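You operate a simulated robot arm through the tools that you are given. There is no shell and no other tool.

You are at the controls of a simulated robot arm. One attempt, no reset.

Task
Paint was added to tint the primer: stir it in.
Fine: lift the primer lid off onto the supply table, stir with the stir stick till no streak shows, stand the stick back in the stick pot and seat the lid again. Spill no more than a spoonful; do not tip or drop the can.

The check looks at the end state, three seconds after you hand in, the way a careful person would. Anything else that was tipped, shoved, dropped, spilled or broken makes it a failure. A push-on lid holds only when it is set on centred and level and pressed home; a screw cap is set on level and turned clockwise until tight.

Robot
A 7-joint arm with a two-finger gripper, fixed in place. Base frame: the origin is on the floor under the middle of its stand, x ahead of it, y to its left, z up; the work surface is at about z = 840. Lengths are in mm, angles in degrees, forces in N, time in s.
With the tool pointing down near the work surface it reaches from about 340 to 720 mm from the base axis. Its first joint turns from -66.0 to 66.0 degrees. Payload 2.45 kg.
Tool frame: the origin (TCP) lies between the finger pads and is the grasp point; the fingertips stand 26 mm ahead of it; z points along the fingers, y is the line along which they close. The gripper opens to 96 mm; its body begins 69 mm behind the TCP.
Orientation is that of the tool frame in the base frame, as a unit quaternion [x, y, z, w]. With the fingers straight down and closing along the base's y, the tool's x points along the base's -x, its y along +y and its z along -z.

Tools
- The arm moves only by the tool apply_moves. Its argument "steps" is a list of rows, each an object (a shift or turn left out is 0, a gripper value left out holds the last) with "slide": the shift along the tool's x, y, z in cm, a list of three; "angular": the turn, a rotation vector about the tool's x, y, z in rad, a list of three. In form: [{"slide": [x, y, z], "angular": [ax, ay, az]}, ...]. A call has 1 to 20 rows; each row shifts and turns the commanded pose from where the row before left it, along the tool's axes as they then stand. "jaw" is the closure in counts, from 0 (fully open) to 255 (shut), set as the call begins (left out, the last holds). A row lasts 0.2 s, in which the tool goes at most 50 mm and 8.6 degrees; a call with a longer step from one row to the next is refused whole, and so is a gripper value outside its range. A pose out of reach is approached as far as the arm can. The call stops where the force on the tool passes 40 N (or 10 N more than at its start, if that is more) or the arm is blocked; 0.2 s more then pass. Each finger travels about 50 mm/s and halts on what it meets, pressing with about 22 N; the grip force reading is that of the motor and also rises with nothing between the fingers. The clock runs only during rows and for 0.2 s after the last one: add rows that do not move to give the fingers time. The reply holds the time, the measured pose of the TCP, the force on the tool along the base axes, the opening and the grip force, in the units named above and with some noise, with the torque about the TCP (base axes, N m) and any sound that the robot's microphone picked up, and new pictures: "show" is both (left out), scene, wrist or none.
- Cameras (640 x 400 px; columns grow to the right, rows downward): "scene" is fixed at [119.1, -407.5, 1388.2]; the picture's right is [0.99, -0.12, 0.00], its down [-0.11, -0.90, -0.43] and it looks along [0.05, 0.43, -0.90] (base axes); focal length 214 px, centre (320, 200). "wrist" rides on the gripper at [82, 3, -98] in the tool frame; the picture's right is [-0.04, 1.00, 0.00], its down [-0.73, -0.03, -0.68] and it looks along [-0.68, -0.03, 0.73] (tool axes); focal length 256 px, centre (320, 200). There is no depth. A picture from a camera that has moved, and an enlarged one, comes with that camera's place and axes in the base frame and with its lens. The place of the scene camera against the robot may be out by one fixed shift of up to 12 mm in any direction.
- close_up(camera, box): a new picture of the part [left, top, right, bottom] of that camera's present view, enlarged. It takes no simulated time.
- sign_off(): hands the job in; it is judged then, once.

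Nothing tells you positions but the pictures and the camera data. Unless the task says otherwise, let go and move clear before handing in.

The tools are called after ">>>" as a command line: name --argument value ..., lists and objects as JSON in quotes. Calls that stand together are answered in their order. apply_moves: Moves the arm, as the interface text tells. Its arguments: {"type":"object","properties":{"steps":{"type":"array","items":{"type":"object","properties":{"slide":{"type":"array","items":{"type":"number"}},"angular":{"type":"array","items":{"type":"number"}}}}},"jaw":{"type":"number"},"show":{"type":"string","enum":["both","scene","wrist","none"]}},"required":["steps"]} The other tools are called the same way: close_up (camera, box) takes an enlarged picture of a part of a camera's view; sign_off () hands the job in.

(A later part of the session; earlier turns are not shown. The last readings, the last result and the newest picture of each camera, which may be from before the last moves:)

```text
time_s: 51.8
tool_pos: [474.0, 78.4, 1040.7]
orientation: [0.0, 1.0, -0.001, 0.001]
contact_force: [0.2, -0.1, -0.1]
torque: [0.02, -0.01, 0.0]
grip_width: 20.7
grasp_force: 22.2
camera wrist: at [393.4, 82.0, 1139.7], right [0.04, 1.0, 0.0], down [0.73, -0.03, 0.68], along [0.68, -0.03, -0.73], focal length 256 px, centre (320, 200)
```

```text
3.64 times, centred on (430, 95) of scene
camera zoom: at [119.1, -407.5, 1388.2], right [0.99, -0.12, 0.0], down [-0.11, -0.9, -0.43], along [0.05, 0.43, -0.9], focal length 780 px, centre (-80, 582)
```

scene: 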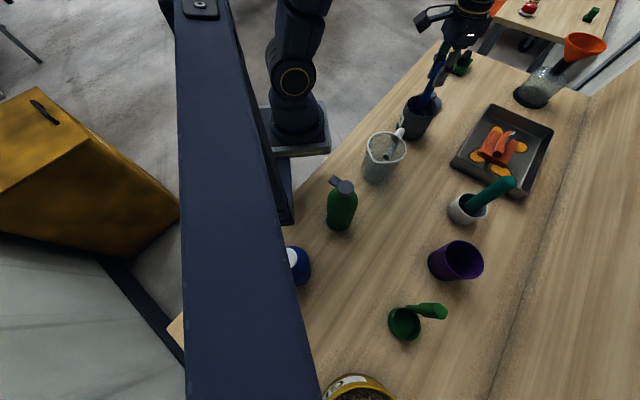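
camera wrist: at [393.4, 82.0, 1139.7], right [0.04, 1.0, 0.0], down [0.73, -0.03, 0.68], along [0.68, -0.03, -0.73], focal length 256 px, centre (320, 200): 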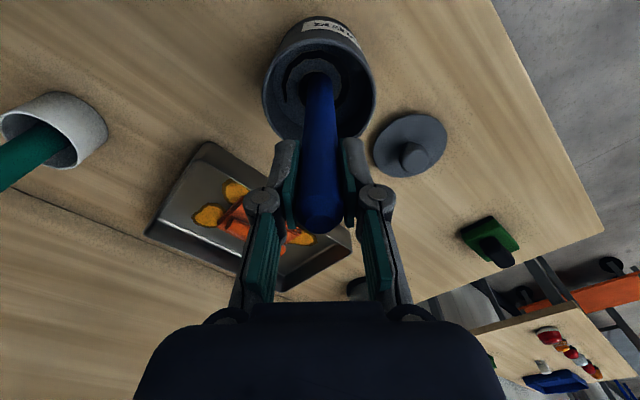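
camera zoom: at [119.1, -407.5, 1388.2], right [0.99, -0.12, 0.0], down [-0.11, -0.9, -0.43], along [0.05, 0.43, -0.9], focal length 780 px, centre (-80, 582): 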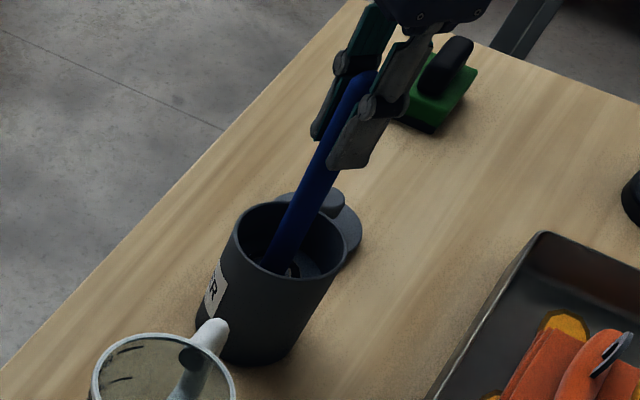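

The stick is in the primer with no contact force. I'll lower a few more mm, move out to an 18 mm radius and make a first slow revolution, checking forces.

>>> apply_moves --steps '[{"slide": [0, 0, 0.7]}, {"slide": [0.9, 0, 0]}, {"slide": [0.9, 0, 0]}, {"slide": [-0.344, 1.058, 0]}, {"slide": [-0.9, 0.654, 0]}, {"slide": [-1.112, 0, 0]}, {"slide": [-0.9, -0.654, 0]}, {"slide": [-0.344, -1.058, 0]}, {"slide": [0.344, -1.058, 0]}, {"slide": [0.9, -0.654, 0]}, {"slide": [1.112, 0, 0]}, {"slide": [0.9, 0.654, 0]}, {"slide": [0.344, 1.058, 0]}]' --show "both"

>>> close_up --camera "wrist" --box '[220, 20, 420, 220]'

>>> close_up --camera "scene" --box '[390, 60, 460, 150]'

```text
time_s: 54.6
tool_pos: [455.2, 79.2, 1036.1]
orientation: [0.0, 1.0, -0.002, -0.001]
contact_force: [0.1, -0.8, -0.2]
torque: [0.0, -0.01, 0.04]
grip_width: 21.1
grasp_force: 22.2
camera wrist: at [374.5, 82.0, 1135.3], right [0.04, 1.0, 0.0], down [0.73, -0.03, 0.68], along [0.68, -0.03, -0.73], focal length 256 px, centre (320, 200)
```

scene: 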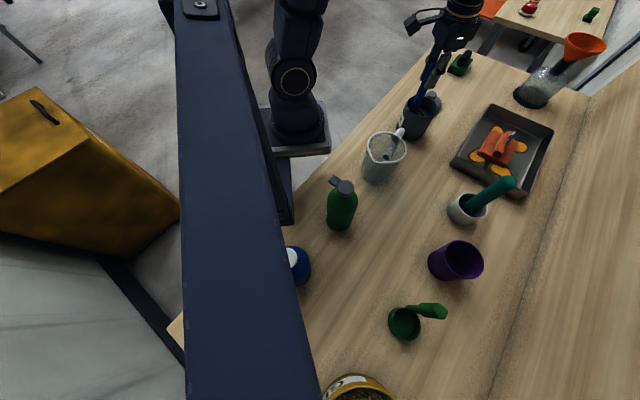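
wrist: 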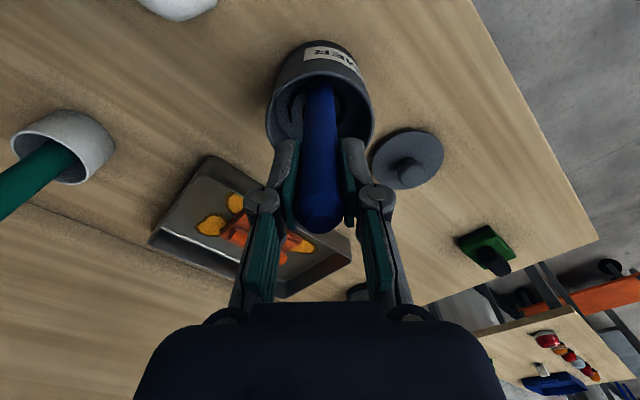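

```text
2.00 times, centred on (320, 120) of wrist
camera zoom: at [374.5, 82.0, 1135.3], right [0.04, 1.0, 0.0], down [0.73, -0.03, 0.68], along [0.68, -0.03, -0.73], focal length 512 px, centre (320, 360)
```

zoom: 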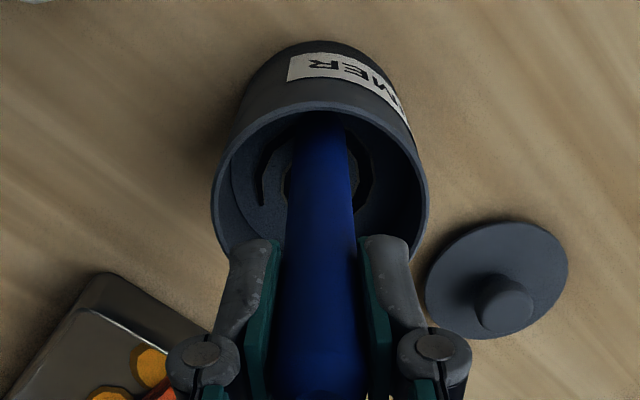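

```text
4.44 times, centred on (425, 105) of scene
camera zoom: at [119.1, -407.5, 1388.2], right [0.99, -0.12, 0.0], down [-0.11, -0.9, -0.43], along [0.05, 0.43, -0.9], focal length 953 px, centre (-147, 622)
```

zoom: 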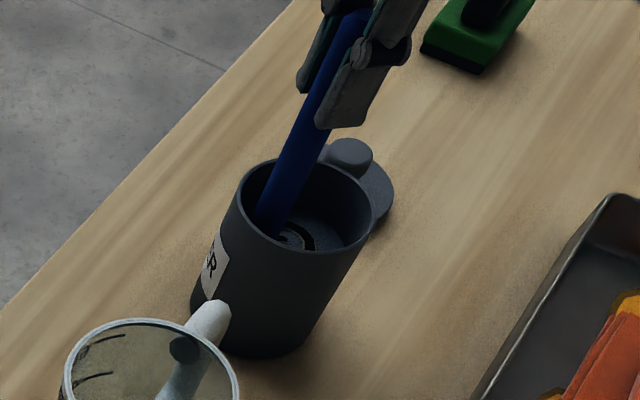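

One revolution went smoothly with no wall contact; the streak is still there. I'll continue stirring, slightly deeper, for several revolutions.

>>> apply_moves --steps '[{"slide": [-0.344, 1.058, 0.25]}, {"slide": [-0.9, 0.654, 0.25]}, {"slide": [-1.112, 0, 0]}, {"slide": [-0.9, -0.654, 0]}, {"slide": [-0.344, -1.058, 0]}, {"slide": [0.344, -1.058, 0]}, {"slide": [0.9, -0.654, 0]}, {"slide": [1.112, 0, 0]}, {"slide": [0.9, 0.654, 0]}, {"slide": [0.344, 1.058, 0]}, {"slide": [-0.344, 1.058, 0]}, {"slide": [-0.9, 0.654, 0]}, {"slide": [-1.112, 0, 0]}, {"slide": [-0.9, -0.654, 0]}, {"slide": [-0.344, -1.058, 0]}, {"slide": [0.344, -1.058, 0]}, {"slide": [0.9, -0.654, 0]}, {"slide": [1.112, 0, 0]}, {"slide": [0.9, 0.654, 0]}, {"slide": [0.344, 1.058, 0]}]' --show "none"

>>> apply_moves --steps '[{"slide": [-0.344, 1.058, 0]}, {"slide": [-0.9, 0.654, 0]}, {"slide": [-1.112, 0, 0]}, {"slide": [-0.9, -0.654, 0]}, {"slide": [-0.344, -1.058, 0]}, {"slide": [0.344, -1.058, 0]}, {"slide": [0.9, -0.654, 0]}, {"slide": [1.112, 0, 0]}, {"slide": [0.9, 0.654, 0]}, {"slide": [0.344, 1.058, 0]}, {"slide": [-0.344, 1.058, 0]}, {"slide": [-0.9, 0.654, 0]}, {"slide": [-1.112, 0, 0]}, {"slide": [-0.9, -0.654, 0]}, {"slide": [-0.344, -1.058, 0]}, {"slide": [0.344, -1.058, 0]}, {"slide": [0.9, -0.654, 0]}, {"slide": [1.112, 0, 0]}, {"slide": [0.9, 0.654, 0]}, {"slide": [0.344, 1.058, 0]}]' --show "wrist"

>>> close_up --camera "wrist" --box '[220, 20, 420, 220]'

>>> close_up --camera "scene" --box '[390, 80, 450, 150]'

```text
time_s: 58.8
tool_pos: [456.4, 78.3, 1032.0]
orientation: [0.0, 1.0, -0.002, 0.001]
contact_force: [0.0, -0.1, 0.5]
torque: [0.04, 0.03, 0.03]
grip_width: 20.9
grasp_force: 21.7
```

```text
time_s: 63.0
tool_pos: [455.6, 79.7, 1030.2]
orientation: [0.0, 1.0, -0.002, 0.001]
contact_force: [1.4, 0.7, -0.8]
torque: [0.02, -0.01, 0.0]
grip_width: 20.8
grasp_force: 22.1
camera wrist: at [375.5, 81.9, 1128.8], right [0.04, 1.0, 0.0], down [0.73, -0.03, 0.68], along [0.68, -0.03, -0.73], focal length 256 px, centre (320, 200)
```

wrist: 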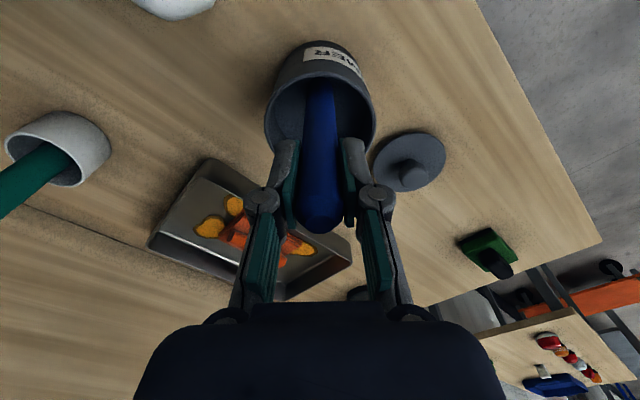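

```text
2.00 times, centred on (320, 120) of wrist
camera zoom: at [375.5, 81.9, 1128.8], right [0.04, 1.0, 0.0], down [0.73, -0.03, 0.68], along [0.68, -0.03, -0.73], focal length 512 px, centre (320, 360)
```

zoom: 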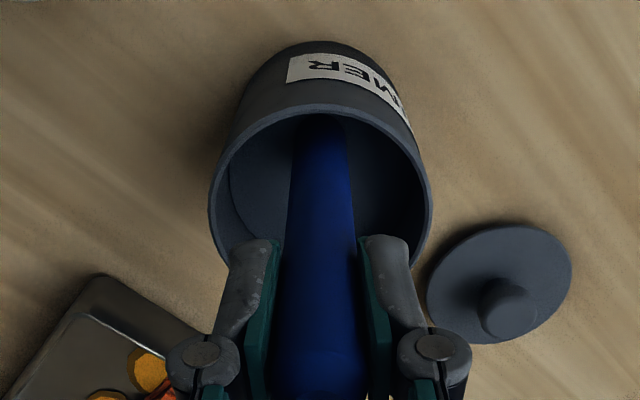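

```text
5.71 times, centred on (420, 115) of scene
camera zoom: at [119.1, -407.5, 1388.2], right [0.99, -0.12, 0.0], down [-0.11, -0.9, -0.43], along [0.05, 0.43, -0.9], focal length 1226 px, centre (-251, 686)
```

zoom: 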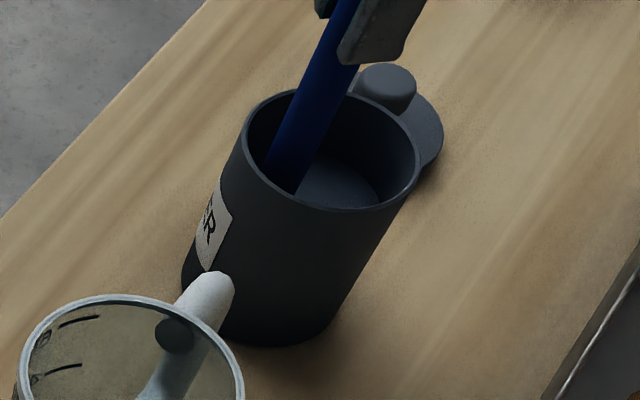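

The streak has disappeared from view. I'll add two more revolutions to be sure, then recentre the stick.

>>> apply_moves --steps '[{"slide": [-0.344, 1.058, 0]}, {"slide": [-0.9, 0.654, 0]}, {"slide": [-1.112, 0, 0]}, {"slide": [-0.9, -0.654, 0]}, {"slide": [-0.344, -1.058, 0]}, {"slide": [0.344, -1.058, 0]}, {"slide": [0.9, -0.654, 0]}, {"slide": [1.112, 0, 0]}, {"slide": [0.9, 0.654, 0]}, {"slide": [0.344, 1.058, 0]}, {"slide": [-0.344, 1.058, 0]}, {"slide": [-0.9, 0.654, 0]}, {"slide": [-1.112, 0, 0]}, {"slide": [-0.9, -0.654, 0]}, {"slide": [-0.344, -1.058, 0]}, {"slide": [0.344, -1.058, 0]}, {"slide": [0.9, -0.654, 0]}, {"slide": [1.112, 0, 0]}, {"slide": [0.9, 0.654, 0]}, {"slide": [0.344, 1.058, 0]}]' --show "none"

>>> apply_moves --steps '[{"slide": [-0.9, 0, 0]}, {"slide": [-0.9, 0, 0]}, {}, {}, {}]' --show "none"

```text
time_s: 67.2
tool_pos: [454.7, 79.0, 1030.3]
orientation: [0.0, 1.0, -0.002, 0.001]
contact_force: [-0.4, 0.7, -0.5]
torque: [0.02, -0.01, -0.04]
grip_width: 20.9
grasp_force: 22.2
```

```text
time_s: 68.4
tool_pos: [472.2, 80.7, 1030.2]
orientation: [0.0, 1.0, -0.003, 0.0]
contact_force: [0.5, -0.7, -0.8]
torque: [0.0, -0.02, 0.03]
grip_width: 21.1
grasp_force: 22.2
```

Back at the can centre. I'll raise the stick out of the liquid but keep its end inside the can, and pause so it drains.

>>> apply_moves --steps '[{"slide": [0, 0, -0.7]}, {"slide": [0, 0, -0.7]}, {"slide": [0, 0, -0.7]}, {"slide": [0, 0, -0.7]}, {"slide": [0, 0, -0.7]}, {"slide": [0, 0, -0.7]}, {"slide": [0, 0, -0.7]}, {"slide": [0, 0, -0.7]}, {"slide": [0, 0, -0.6]}, {"slide": [0, 0, -0.5]}, {}, {}, {}, {}, {}, {}, {}, {}, {}, {}]' --show "both"

>>> close_up --camera "wrist" --box '[220, 20, 420, 220]'

>>> close_up --camera "scene" --box '[390, 60, 460, 150]'

```text
time_s: 72.6
tool_pos: [474.0, 79.5, 1097.8]
orientation: [0.0, 1.0, -0.001, 0.001]
contact_force: [0.8, 0.3, 0.1]
torque: [-0.03, 0.03, -0.04]
grip_width: 20.8
grasp_force: 22.2
camera wrist: at [393.4, 82.3, 1196.0], right [0.04, 1.0, 0.0], down [0.73, -0.03, 0.68], along [0.68, -0.03, -0.73], focal length 256 px, centre (320, 200)
```

scene: 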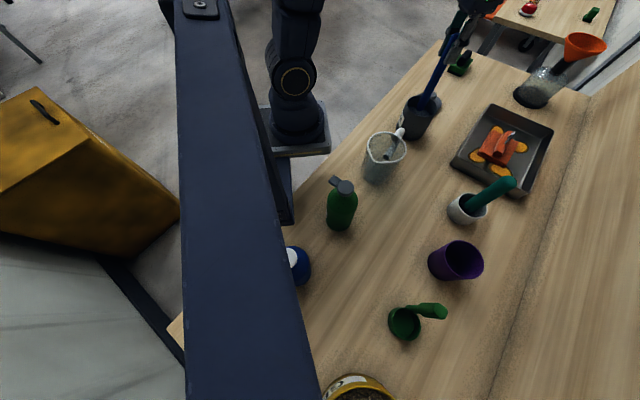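
wrist: 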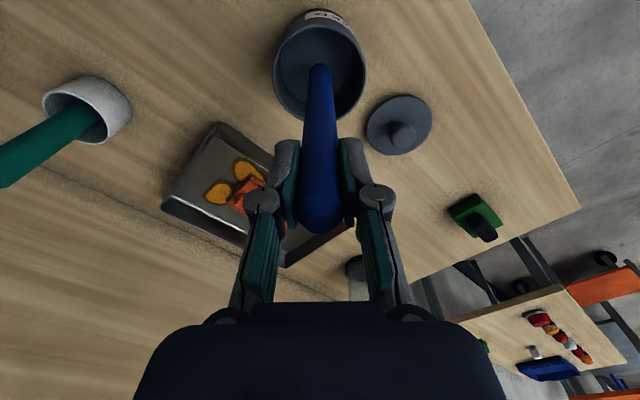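

```text
2.00 times, centred on (320, 120) of wrist
camera zoom: at [393.4, 82.3, 1196.0], right [0.04, 1.0, 0.0], down [0.73, -0.03, 0.68], along [0.68, -0.03, -0.73], focal length 512 px, centre (320, 360)
```

zoom: 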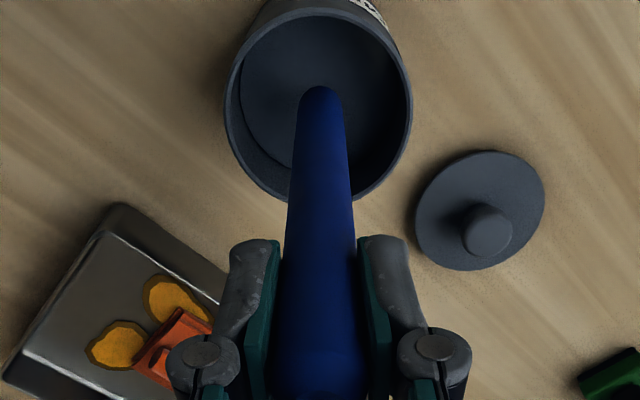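

```text
4.44 times, centred on (425, 105) of scene
camera zoom: at [119.1, -407.5, 1388.2], right [0.99, -0.12, 0.0], down [-0.11, -0.9, -0.43], along [0.05, 0.43, -0.9], focal length 953 px, centre (-147, 622)
```

zoom: 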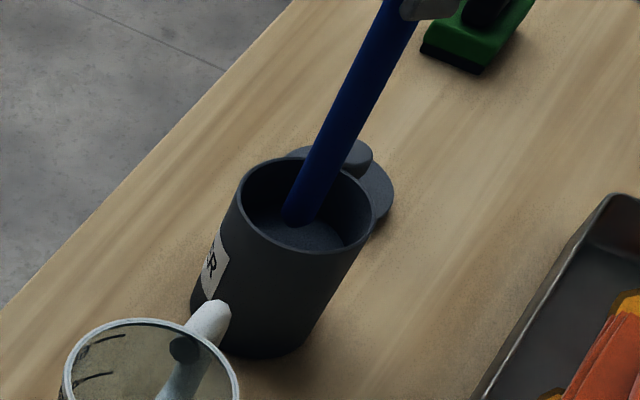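

The primer is uniform with no streak. I'll raise the stick clear and carry it back to above the purple pot.

>>> apply_moves --steps '[{"slide": [0, 0, -2.0]}, {"slide": [0, 0, -3.5]}, {"slide": [0, 0, -3.7]}, {}, {"slide": [0.52, -4.8, 0]}, {"slide": [0.52, -4.8, 0]}, {"slide": [0.52, -4.8, 0]}, {"slide": [0.52, -4.8, 0]}, {"slide": [0.52, -4.8, 0]}, {"slide": [0.52, -4.8, 0]}, {"slide": [0.52, -4.8, 0]}, {"slide": [0.52, -4.8, 0]}, {"slide": [0.52, -4.8, 0]}, {}, {}]' --show "both"

>>> close_up --camera "wrist" --box '[220, 0, 420, 200]'

>>> close_up --camera "scene" --box '[400, 180, 560, 300]'

>>> apply_moves --steps '[{}]' --show "none"

```text
time_s: 75.8
tool_pos: [428.2, -353.0, 1190.9]
orientation: [-0.001, 1.0, -0.001, -0.001]
contact_force: [0.2, 0.7, -1.2]
torque: [-0.01, -0.02, 0.04]
grip_width: 20.8
grasp_force: 21.9
camera wrist: at [348.4, -350.4, 1289.0], right [0.04, 1.0, 0.0], down [0.73, -0.03, 0.68], along [0.68, -0.03, -0.73], focal length 256 px, centre (320, 200)
```

scene: 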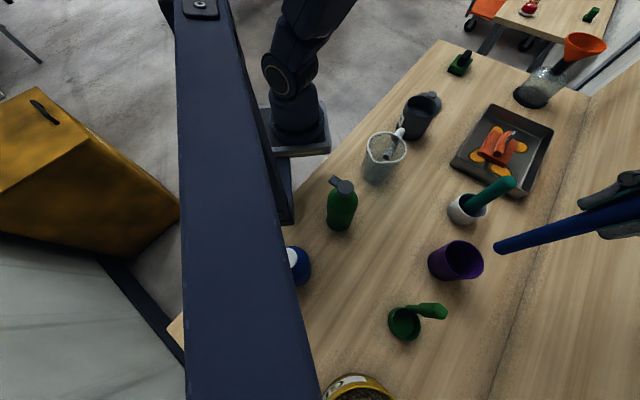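
wrist: 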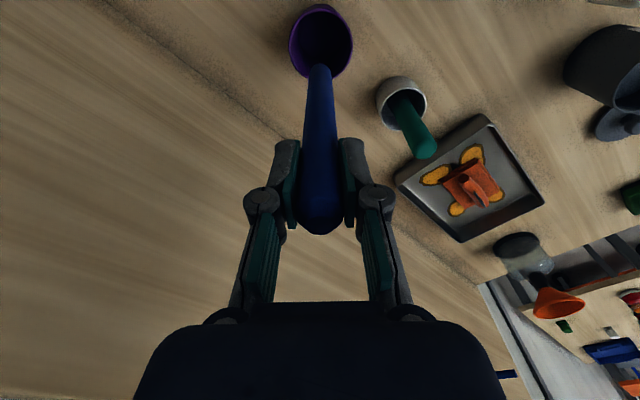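

```text
2.00 times, centred on (320, 100) of wrist
camera zoom: at [348.4, -350.4, 1289.0], right [0.04, 1.0, 0.0], down [0.73, -0.03, 0.68], along [0.68, -0.03, -0.73], focal length 512 px, centre (320, 400)
```

zoom: 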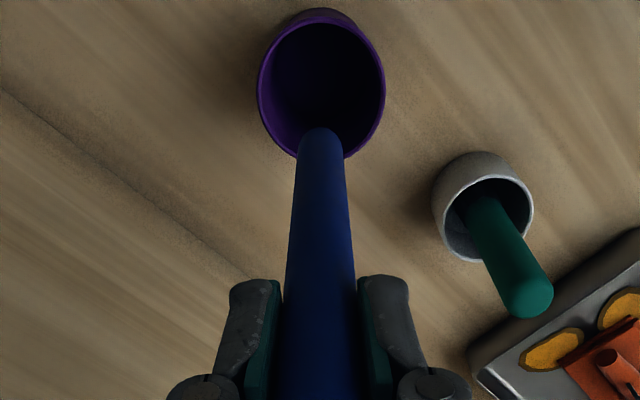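

```text
3.33 times, centred on (480, 240) of scene
camera zoom: at [119.1, -407.5, 1388.2], right [0.99, -0.12, 0.0], down [-0.11, -0.9, -0.43], along [0.05, 0.43, -0.9], focal length 715 px, centre (-213, 67)
```

zoom: 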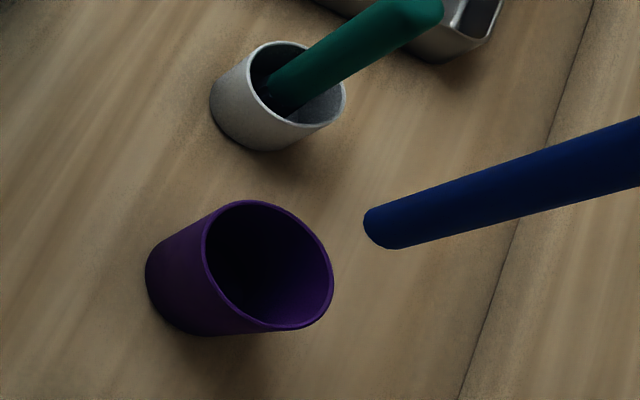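

```text
time_s: 76.2
tool_pos: [428.8, -353.9, 1191.4]
orientation: [-0.001, 1.0, -0.003, 0.001]
contact_force: [0.9, 0.1, -0.7]
torque: [0.02, -0.06, -0.02]
grip_width: 20.8
grasp_force: 21.6
```

The stick is over the pot, about 2 mm too far in +x. I'll correct and lower it into the pot.

>>> apply_moves --steps '[{"slide": [0.2, 0, 0]}, {}, {"slide": [0, 0, 2.5]}, {"slide": [0, 0, 2.5]}, {}]' --show "both"

>>> close_up --camera "wrist" --box '[220, 0, 420, 200]'

>>> close_up --camera "scene" --box '[400, 180, 560, 300]'

```text
time_s: 77.4
tool_pos: [424.8, -352.6, 1141.1]
orientation: [0.0, 1.0, -0.001, 0.0]
contact_force: [0.5, 0.3, -0.9]
torque: [0.02, 0.04, 0.03]
grip_width: 20.9
grasp_force: 21.6
camera wrist: at [344.9, -349.1, 1238.1], right [0.04, 1.0, 0.0], down [0.73, -0.03, 0.68], along [0.68, -0.03, -0.73], focal length 256 px, centre (320, 200)
```

scene: 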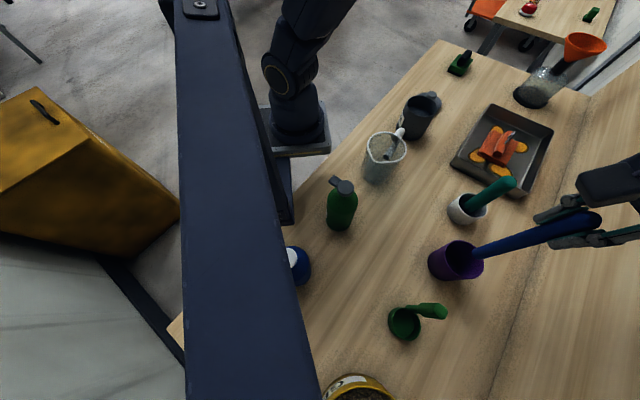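
wrist: 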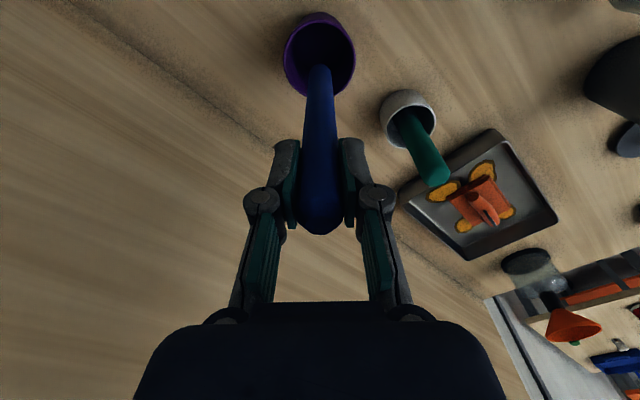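

```text
2.00 times, centred on (320, 100) of wrist
camera zoom: at [344.9, -349.1, 1238.1], right [0.04, 1.0, 0.0], down [0.73, -0.03, 0.68], along [0.68, -0.03, -0.73], focal length 512 px, centre (320, 400)
```

zoom: 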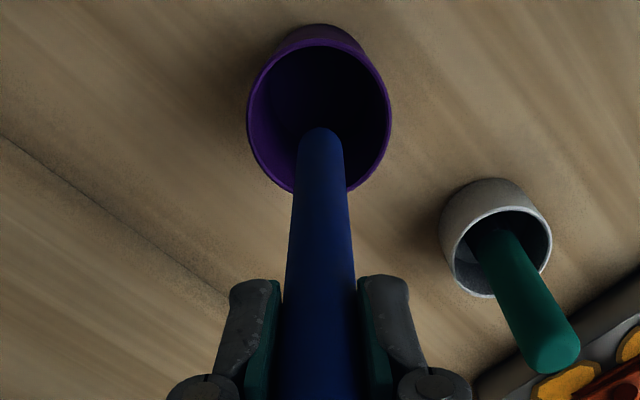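

```text
3.33 times, centred on (480, 240) of scene
camera zoom: at [119.1, -407.5, 1388.2], right [0.99, -0.12, 0.0], down [-0.11, -0.9, -0.43], along [0.05, 0.43, -0.9], focal length 715 px, centre (-213, 67)
```

zoom: 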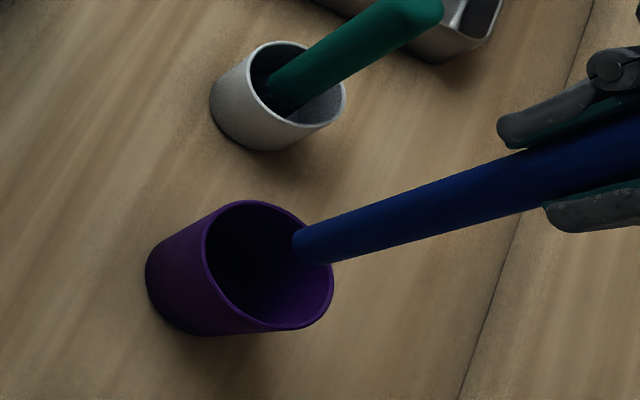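

Well centred over the pot. I'll lower most of the way in.

>>> apply_moves --steps '[{"slide": [0, 0, 2.0]}, {"slide": [0, 0, 2.5]}, {"slide": [0, 0, 2.5]}, {"slide": [0, 0, 2.0]}, {"slide": [0, 0, 1.5]}, {"slide": [0, 0, 0.7]}, {}]' --show "both"

>>> close_up --camera "wrist" --box '[220, 20, 420, 220]'

```text
time_s: 79.0
tool_pos: [426.1, -350.4, 1029.9]
orientation: [0.0, 1.0, -0.001, 0.001]
contact_force: [0.4, -0.2, -0.3]
torque: [-0.02, 0.0, 0.0]
grip_width: 20.8
grasp_force: 22.2
camera wrist: at [345.6, -348.6, 1127.7], right [0.04, 1.0, 0.0], down [0.73, -0.03, 0.68], along [0.68, -0.03, -0.73], focal length 256 px, centre (320, 200)
```

scene: 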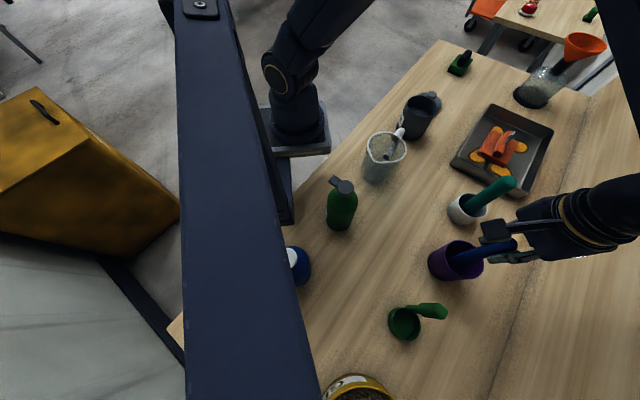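
wrist: 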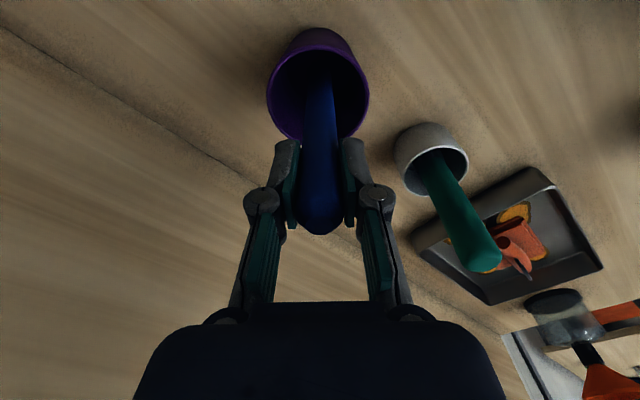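

```text
2.00 times, centred on (320, 120) of wrist
camera zoom: at [345.6, -348.6, 1127.7], right [0.04, 1.0, 0.0], down [0.73, -0.03, 0.68], along [0.68, -0.03, -0.73], focal length 512 px, centre (320, 360)
```

zoom: 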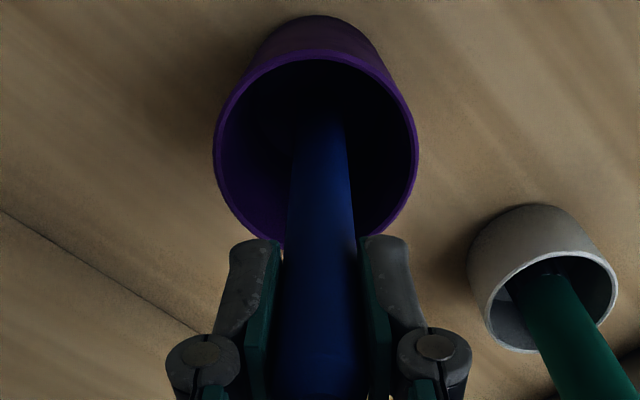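

Stick is in the pot about 12 mm above its resting height. I'll nudge to centre and lower in small steps until it touches the floor of the pot.

>>> apply_moves --steps '[{"slide": [0, -0.2, 0.3]}, {"slide": [0, 0, 0.3]}, {"slide": [0, 0, 0.2]}, {}]' --show "none"

>>> apply_moves --steps '[{"slide": [0, 0, 0.2]}, {"slide": [0, 0, 0.1]}, {}]' --show "none"

>>> apply_moves --steps '[{"slide": [0, 0, 0.1]}, {"slide": [0, 0, 0.1]}, {}]' --show "none"

```text
time_s: 80.0
tool_pos: [426.0, -355.6, 1020.3]
orientation: [0.0, 1.0, -0.002, 0.0]
contact_force: [0.1, -0.7, -0.5]
torque: [0.04, 0.01, 0.0]
grip_width: 20.8
grasp_force: 21.2
```

```text
time_s: 80.8
tool_pos: [425.7, -354.2, 1016.9]
orientation: [0.0, 1.0, -0.002, 0.0]
contact_force: [-0.2, 0.0, -0.8]
torque: [0.03, 0.0, -0.01]
grip_width: 21.0
grasp_force: 22.0
```

```text
time_s: 81.6
tool_pos: [424.3, -355.3, 1017.3]
orientation: [0.0, 1.0, -0.002, 0.001]
contact_force: [-1.7, 0.3, 12.4]
torque: [0.03, 0.2, 0.0]
grip_width: 20.8
grasp_force: 22.0
```

The stick touched the pot floor (12 N). I'll ease off 1 mm and open the fingers.

>>> apply_moves --steps '[{"slide": [0, 0, -0.1]}, {}]' --show "none"

>>> apply_moves --steps '[{}, {}, {}, {}, {}]' --jaw 80 --show "both"

>>> close_up --camera "wrist" --box '[200, 20, 440, 240]'

>>> close_up --camera "scene" --box '[400, 190, 560, 300]'

```text
time_s: 82.2
tool_pos: [424.7, -354.9, 1018.4]
orientation: [-0.001, 1.0, -0.001, 0.001]
contact_force: [1.4, -1.4, 3.8]
torque: [-0.08, -0.27, 0.02]
grip_width: 21.0
grasp_force: 21.9
```

```text
time_s: 83.4
tool_pos: [424.2, -354.8, 1018.3]
orientation: [0.0, 1.0, -0.002, 0.0]
contact_force: [1.4, 0.4, -0.4]
torque: [0.01, -0.03, -0.04]
grip_width: 65.7
grasp_force: 0.1
camera wrist: at [344.5, -352.2, 1116.0], right [0.04, 1.0, 0.0], down [0.73, -0.03, 0.68], along [0.68, -0.03, -0.73], focal length 256 px, centre (320, 200)
```

scene: 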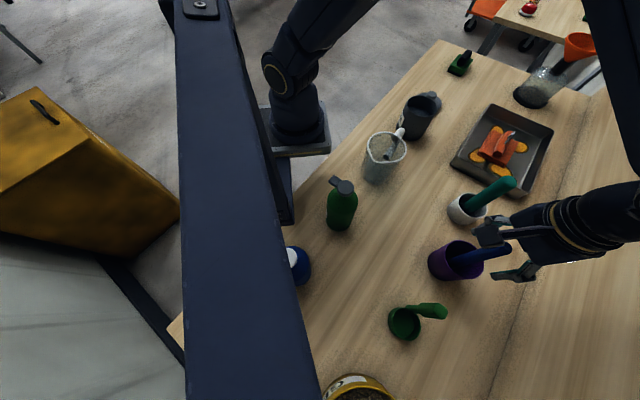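
wrist: 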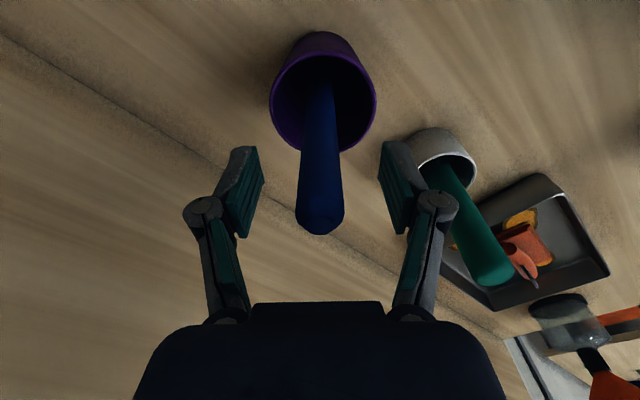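

```text
1.82 times, centred on (320, 130) of wrist
camera zoom: at [344.5, -352.2, 1116.0], right [0.04, 1.0, 0.0], down [0.73, -0.03, 0.68], along [0.68, -0.03, -0.73], focal length 465 px, centre (320, 327)
```

zoom: 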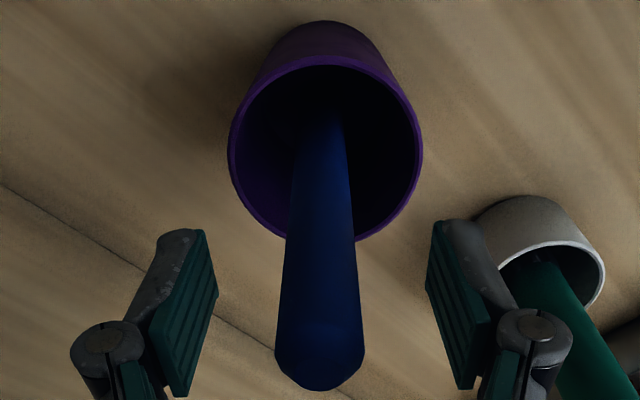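

```text
3.64 times, centred on (480, 245) of scene
camera zoom: at [119.1, -407.5, 1388.2], right [0.99, -0.12, 0.0], down [-0.11, -0.9, -0.43], along [0.05, 0.43, -0.9], focal length 780 px, centre (-262, 36)
```

zoom: 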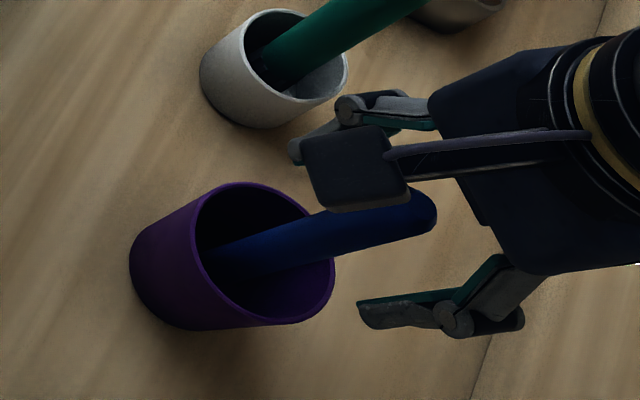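

The stick stands upright in the pot. I'll retreat straight up and check it stays.

>>> apply_moves --steps '[{"slide": [0, 0, -1.5]}, {"slide": [0, 0, -3.0]}, {"slide": [0, 0, -4.0]}, {"slide": [0, 0, -4.0]}, {}]' --show "both"

>>> close_up --camera "scene" --box '[400, 160, 560, 300]'

```text
time_s: 84.6
tool_pos: [426.1, -355.7, 1143.5]
orientation: [0.0, 1.0, -0.002, 0.0]
contact_force: [0.4, -0.1, 1.1]
torque: [0.03, -0.01, -0.01]
grip_width: 66.0
grasp_force: 0.1
camera wrist: at [346.4, -352.8, 1241.8], right [0.04, 1.0, 0.0], down [0.73, -0.03, 0.68], along [0.68, -0.03, -0.73], focal length 256 px, centre (320, 200)
```

scene: 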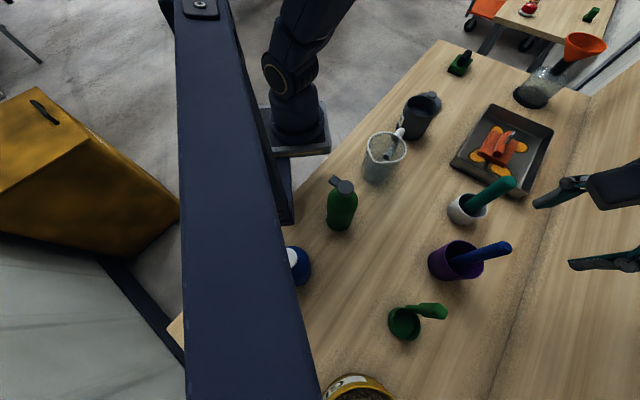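
wrist: 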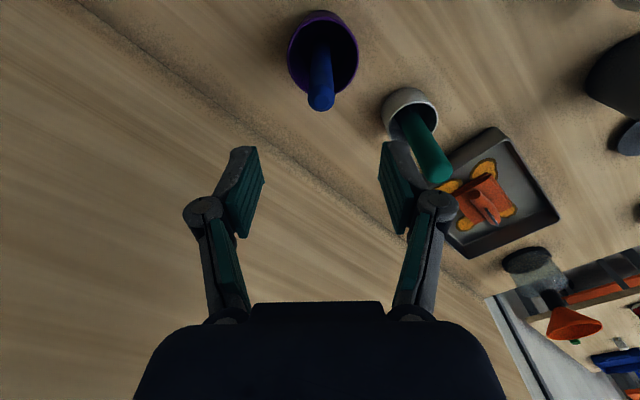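

```text
2.86 times, centred on (480, 230) of scene
camera zoom: at [119.1, -407.5, 1388.2], right [0.99, -0.12, 0.0], down [-0.11, -0.9, -0.43], along [0.05, 0.43, -0.9], focal length 613 px, centre (-137, 114)
```

zoom: 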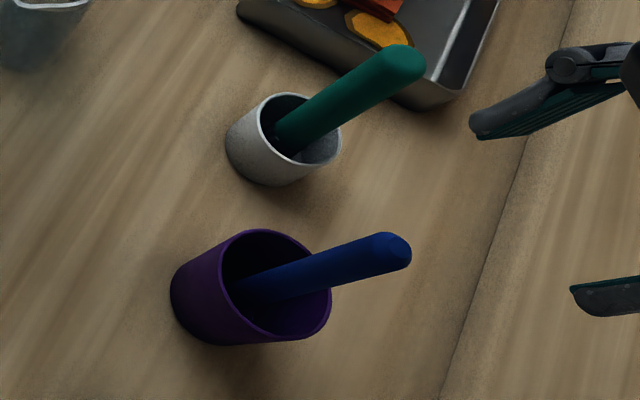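

The stick stands in its pot as it did originally. Now I'll travel back above the lid on the bench.

>>> apply_moves --steps '[{"slide": [-1.23, 4.54, 0]}, {"slide": [-1.23, 4.54, 0]}, {"slide": [-1.23, 4.54, 0]}, {"slide": [-1.23, 4.54, 0]}, {"slide": [-1.23, 4.54, 0]}, {"slide": [-1.23, 4.54, 0]}, {"slide": [-1.23, 4.54, 0]}, {"slide": [-1.23, 4.54, 0]}, {"slide": [-1.23, 4.54, 0]}, {"slide": [-1.23, 4.54, 0]}, {"slide": [-1.23, 4.54, 0]}, {"slide": [-1.23, 4.54, 0]}, {}, {"slide": [0, 0, 4.5]}, {"slide": [0, 0, 4.5]}, {"slide": [0, 0, 4.5]}, {}]' --show "both"

>>> close_up --camera "wrist" --box '[220, 20, 420, 220]'

```text
time_s: 88.2
tool_pos: [571.5, 191.2, 1003.4]
orientation: [-0.001, 1.0, -0.001, 0.001]
contact_force: [0.1, -0.9, 0.1]
torque: [-0.03, -0.02, -0.03]
grip_width: 65.8
grasp_force: 0.0
camera wrist: at [491.2, 195.2, 1101.2], right [0.04, 1.0, 0.0], down [0.73, -0.03, 0.68], along [0.68, -0.03, -0.73], focal length 256 px, centre (320, 200)
```

scene: 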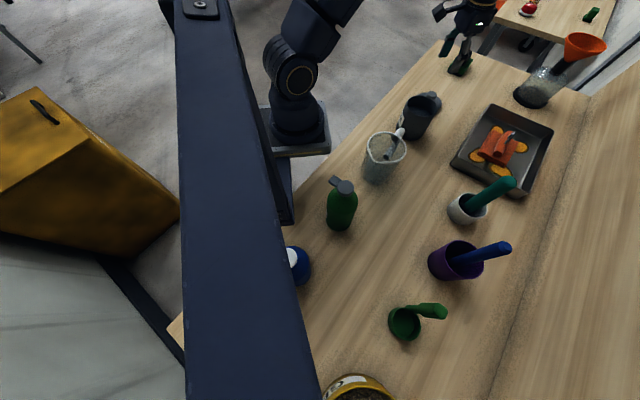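
wrist: 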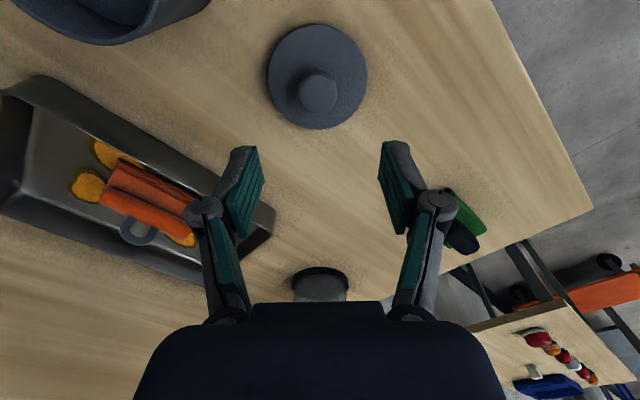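

```text
2.00 times, centred on (320, 120) of wrist
camera zoom: at [491.2, 195.2, 1101.2], right [0.04, 1.0, 0.0], down [0.73, -0.03, 0.68], along [0.68, -0.03, -0.73], focal length 512 px, centre (320, 360)
```

zoom: 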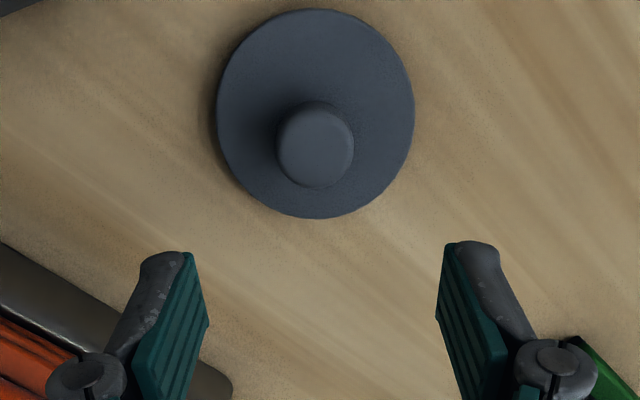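

The lid is where I left it, knob at about (574.5, 189). I'll correct by ~3 mm and lower the open fingers around the knob.

>>> apply_moves --steps '[{"slide": [-0.25, -0.15, 2.5]}, {"slide": [0, 0, 2.5]}, {"slide": [0, 0, 2.5]}, {"slide": [0, 0, 2.0]}, {"slide": [0, 0, 1.2]}, {}]' --show "wrist"

>>> close_up --camera "wrist" --box '[220, 50, 420, 250]'

>>> close_up --camera "scene" --box '[400, 50, 480, 130]'

```text
time_s: 89.6
tool_pos: [575.9, 188.1, 897.1]
orientation: [-0.001, 1.0, -0.002, 0.001]
contact_force: [-0.1, 0.5, 0.2]
torque: [-0.01, 0.01, 0.0]
grip_width: 65.7
grasp_force: 0.1
camera wrist: at [495.4, 191.1, 995.3], right [0.04, 1.0, 0.0], down [0.73, -0.03, 0.68], along [0.68, -0.03, -0.73], focal length 256 px, centre (320, 200)
```

wrist: 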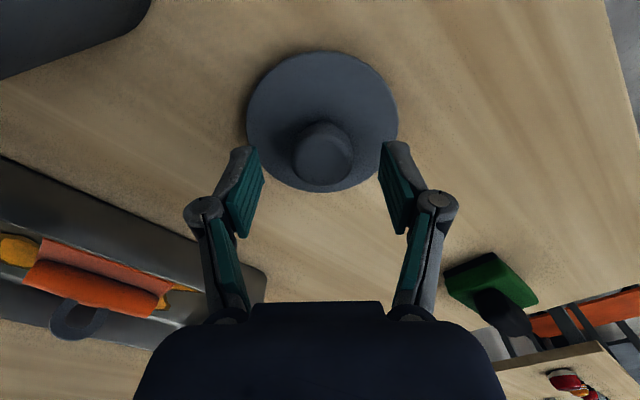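

```text
2.00 times, centred on (320, 150) of wrist
camera zoom: at [495.4, 191.1, 995.3], right [0.04, 1.0, 0.0], down [0.73, -0.03, 0.68], along [0.68, -0.03, -0.73], focal length 512 px, centre (320, 300)
```

zoom: 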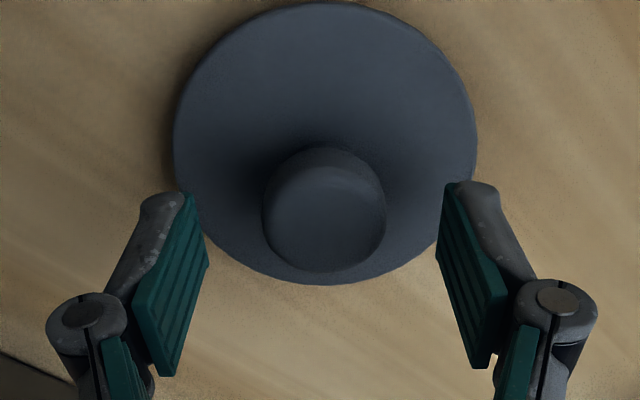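

```text
5.00 times, centred on (440, 90) of scene
camera zoom: at [119.1, -407.5, 1388.2], right [0.99, -0.12, 0.0], down [-0.11, -0.9, -0.43], along [0.05, 0.43, -0.9], focal length 1072 px, centre (-280, 750)
```

zoom: 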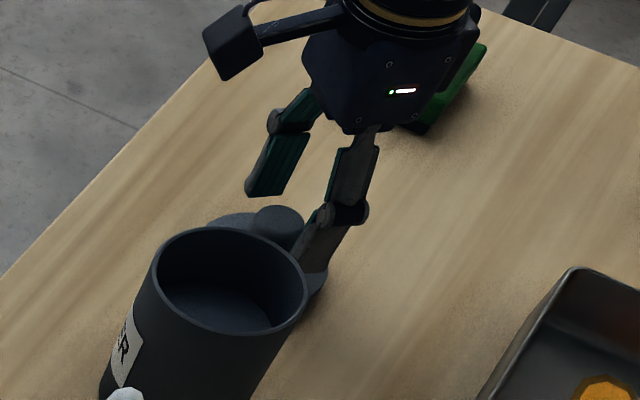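

The knob is centred between the pads. I'll lower 9 mm and close.

>>> apply_moves --steps '[{"slide": [0, 0, 0.45]}, {"slide": [0, 0, 0.45]}, {}]' --show "none"

>>> apply_moves --steps '[{}, {}, {}, {}, {}]' --jaw 255 --show "wrist"

>>> close_up --camera "wrist" --box '[220, 50, 420, 250]'

```text
time_s: 90.4
tool_pos: [576.3, 187.0, 889.4]
orientation: [0.0, 1.0, -0.002, 0.001]
contact_force: [0.1, -0.7, -0.2]
torque: [-0.01, 0.01, 0.05]
grip_width: 65.7
grasp_force: 0.1
```

```text
time_s: 91.6
tool_pos: [577.3, 186.8, 888.3]
orientation: [0.0, 1.0, -0.001, 0.0]
contact_force: [-0.3, 0.2, 1.8]
torque: [0.0, 0.0, 0.02]
grip_width: 32.2
grasp_force: 22.3
camera wrist: at [496.3, 189.8, 987.1], right [0.04, 1.0, 0.0], down [0.73, -0.03, 0.68], along [0.68, -0.03, -0.73], focal length 256 px, centre (320, 200)
```

wrist: 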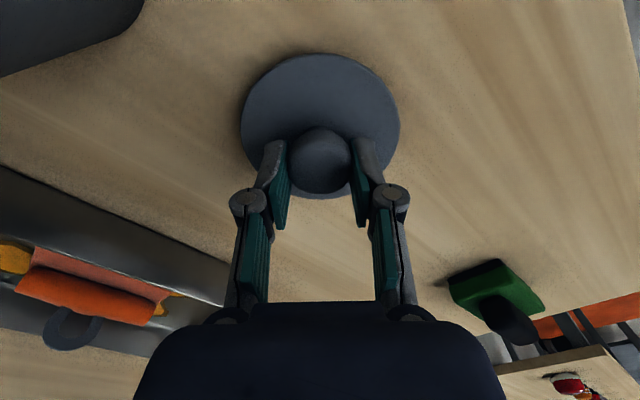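

```text
2.00 times, centred on (320, 150) of wrist
camera zoom: at [496.3, 189.8, 987.1], right [0.04, 1.0, 0.0], down [0.73, -0.03, 0.68], along [0.68, -0.03, -0.73], focal length 512 px, centre (320, 300)
```

zoom: 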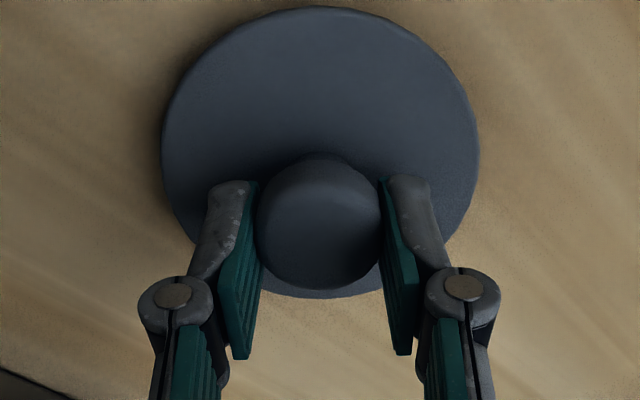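

The knob is gripped, sitting about 2.5 mm behind TCP in x. I'll lift the lid, carry it over the can and check alignment.

>>> apply_moves --steps '[{"slide": [0, 0, -0.5]}, {"slide": [0, 0, -2.0]}, {"slide": [0, 0, -4.0]}, {"slide": [0, 0, -4.0]}, {"slide": [0, 0, -4.0]}, {"slide": [0, 0, -2.0]}, {}, {"slide": [2.5, -2.73, 0]}, {"slide": [2.5, -2.73, 0]}, {"slide": [2.5, -2.73, 0]}, {"slide": [2.5, -2.73, 0]}, {}, {}]' --show "both"

>>> close_up --camera "wrist" --box '[200, 0, 440, 240]'

>>> close_up --camera "scene" --box '[390, 40, 480, 150]'

>>> apply_moves --steps '[{}]' --show "none"

```text
time_s: 94.4
tool_pos: [477.1, 80.6, 1054.0]
orientation: [0.0, 1.0, -0.002, 0.001]
contact_force: [0.5, -0.4, -0.6]
torque: [-0.01, -0.03, 0.01]
grip_width: 32.1
grasp_force: 22.7
camera wrist: at [395.6, 83.9, 1152.2], right [0.04, 1.0, 0.0], down [0.73, -0.03, 0.68], along [0.68, -0.03, -0.73], focal length 256 px, centre (320, 200)
```

scene: 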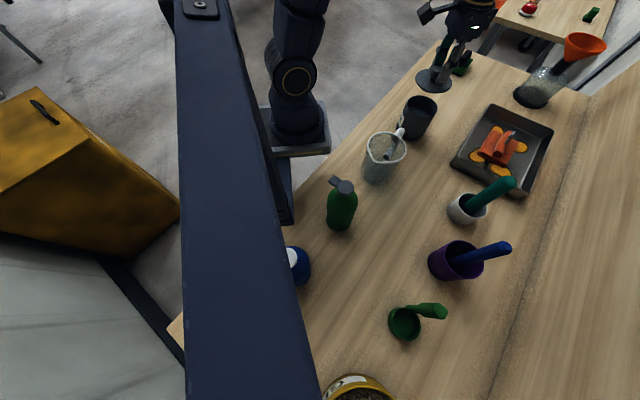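
wrist: 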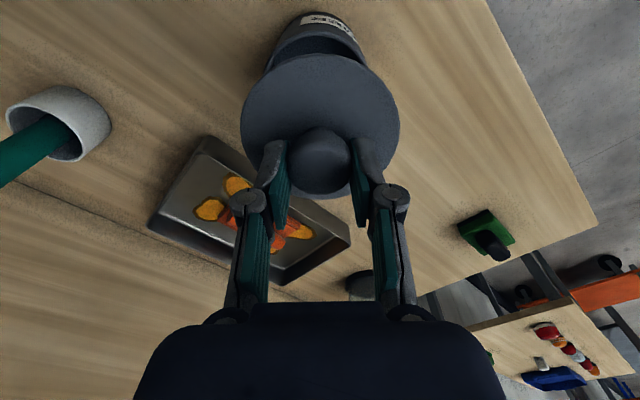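

```text
1.67 times, centred on (320, 120) of wrist
camera zoom: at [395.6, 83.9, 1152.2], right [0.04, 1.0, 0.0], down [0.73, -0.03, 0.68], along [0.68, -0.03, -0.73], focal length 427 px, centre (320, 333)
```

zoom: 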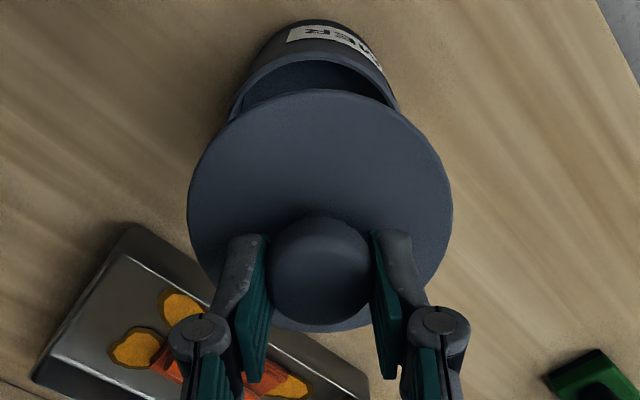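

```text
3.64 times, centred on (435, 95) of scene
camera zoom: at [119.1, -407.5, 1388.2], right [0.99, -0.12, 0.0], down [-0.11, -0.9, -0.43], along [0.05, 0.43, -0.9], focal length 780 px, centre (-98, 582)
```

zoom: 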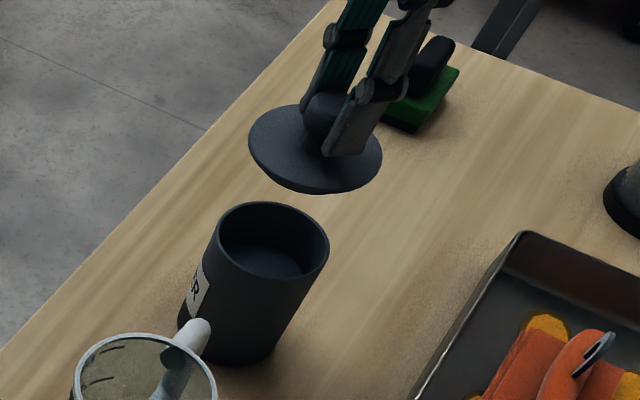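

```text
time_s: 94.8
tool_pos: [475.9, 81.6, 1054.1]
orientation: [0.0, 1.0, -0.002, 0.001]
contact_force: [-0.1, -0.2, 0.3]
torque: [0.02, 0.0, 0.0]
grip_width: 31.9
grasp_force: 21.4
```

The lid hangs level; its centre is about 2.3 mm behind the TCP in x, so my target TCP is (477, 77.7). I'll nudge in y and re-measure several times.

>>> apply_moves --steps '[{"slide": [-0.05, -0.2, 0]}, {}, {}]' --show "none"

>>> apply_moves --steps '[{}]' --show "none"

>>> apply_moves --steps '[{}]' --show "none"

```text
time_s: 95.6
tool_pos: [477.2, 78.9, 1054.2]
orientation: [0.0, 1.0, -0.001, 0.0]
contact_force: [0.1, -0.3, -0.1]
torque: [0.0, -0.01, 0.0]
grip_width: 32.0
grasp_force: 22.0
```

```text
time_s: 96.0
tool_pos: [475.9, 77.8, 1053.3]
orientation: [0.0, 1.0, -0.001, 0.001]
contact_force: [-0.5, 0.5, 0.5]
torque: [0.0, 0.02, 0.0]
grip_width: 31.6
grasp_force: 22.1
```

```text
time_s: 96.4
tool_pos: [476.5, 79.1, 1053.9]
orientation: [0.0, 1.0, -0.002, 0.001]
contact_force: [-0.5, 0.2, -1.3]
torque: [0.0, -0.02, 0.0]
grip_width: 31.8
grasp_force: 21.8
```

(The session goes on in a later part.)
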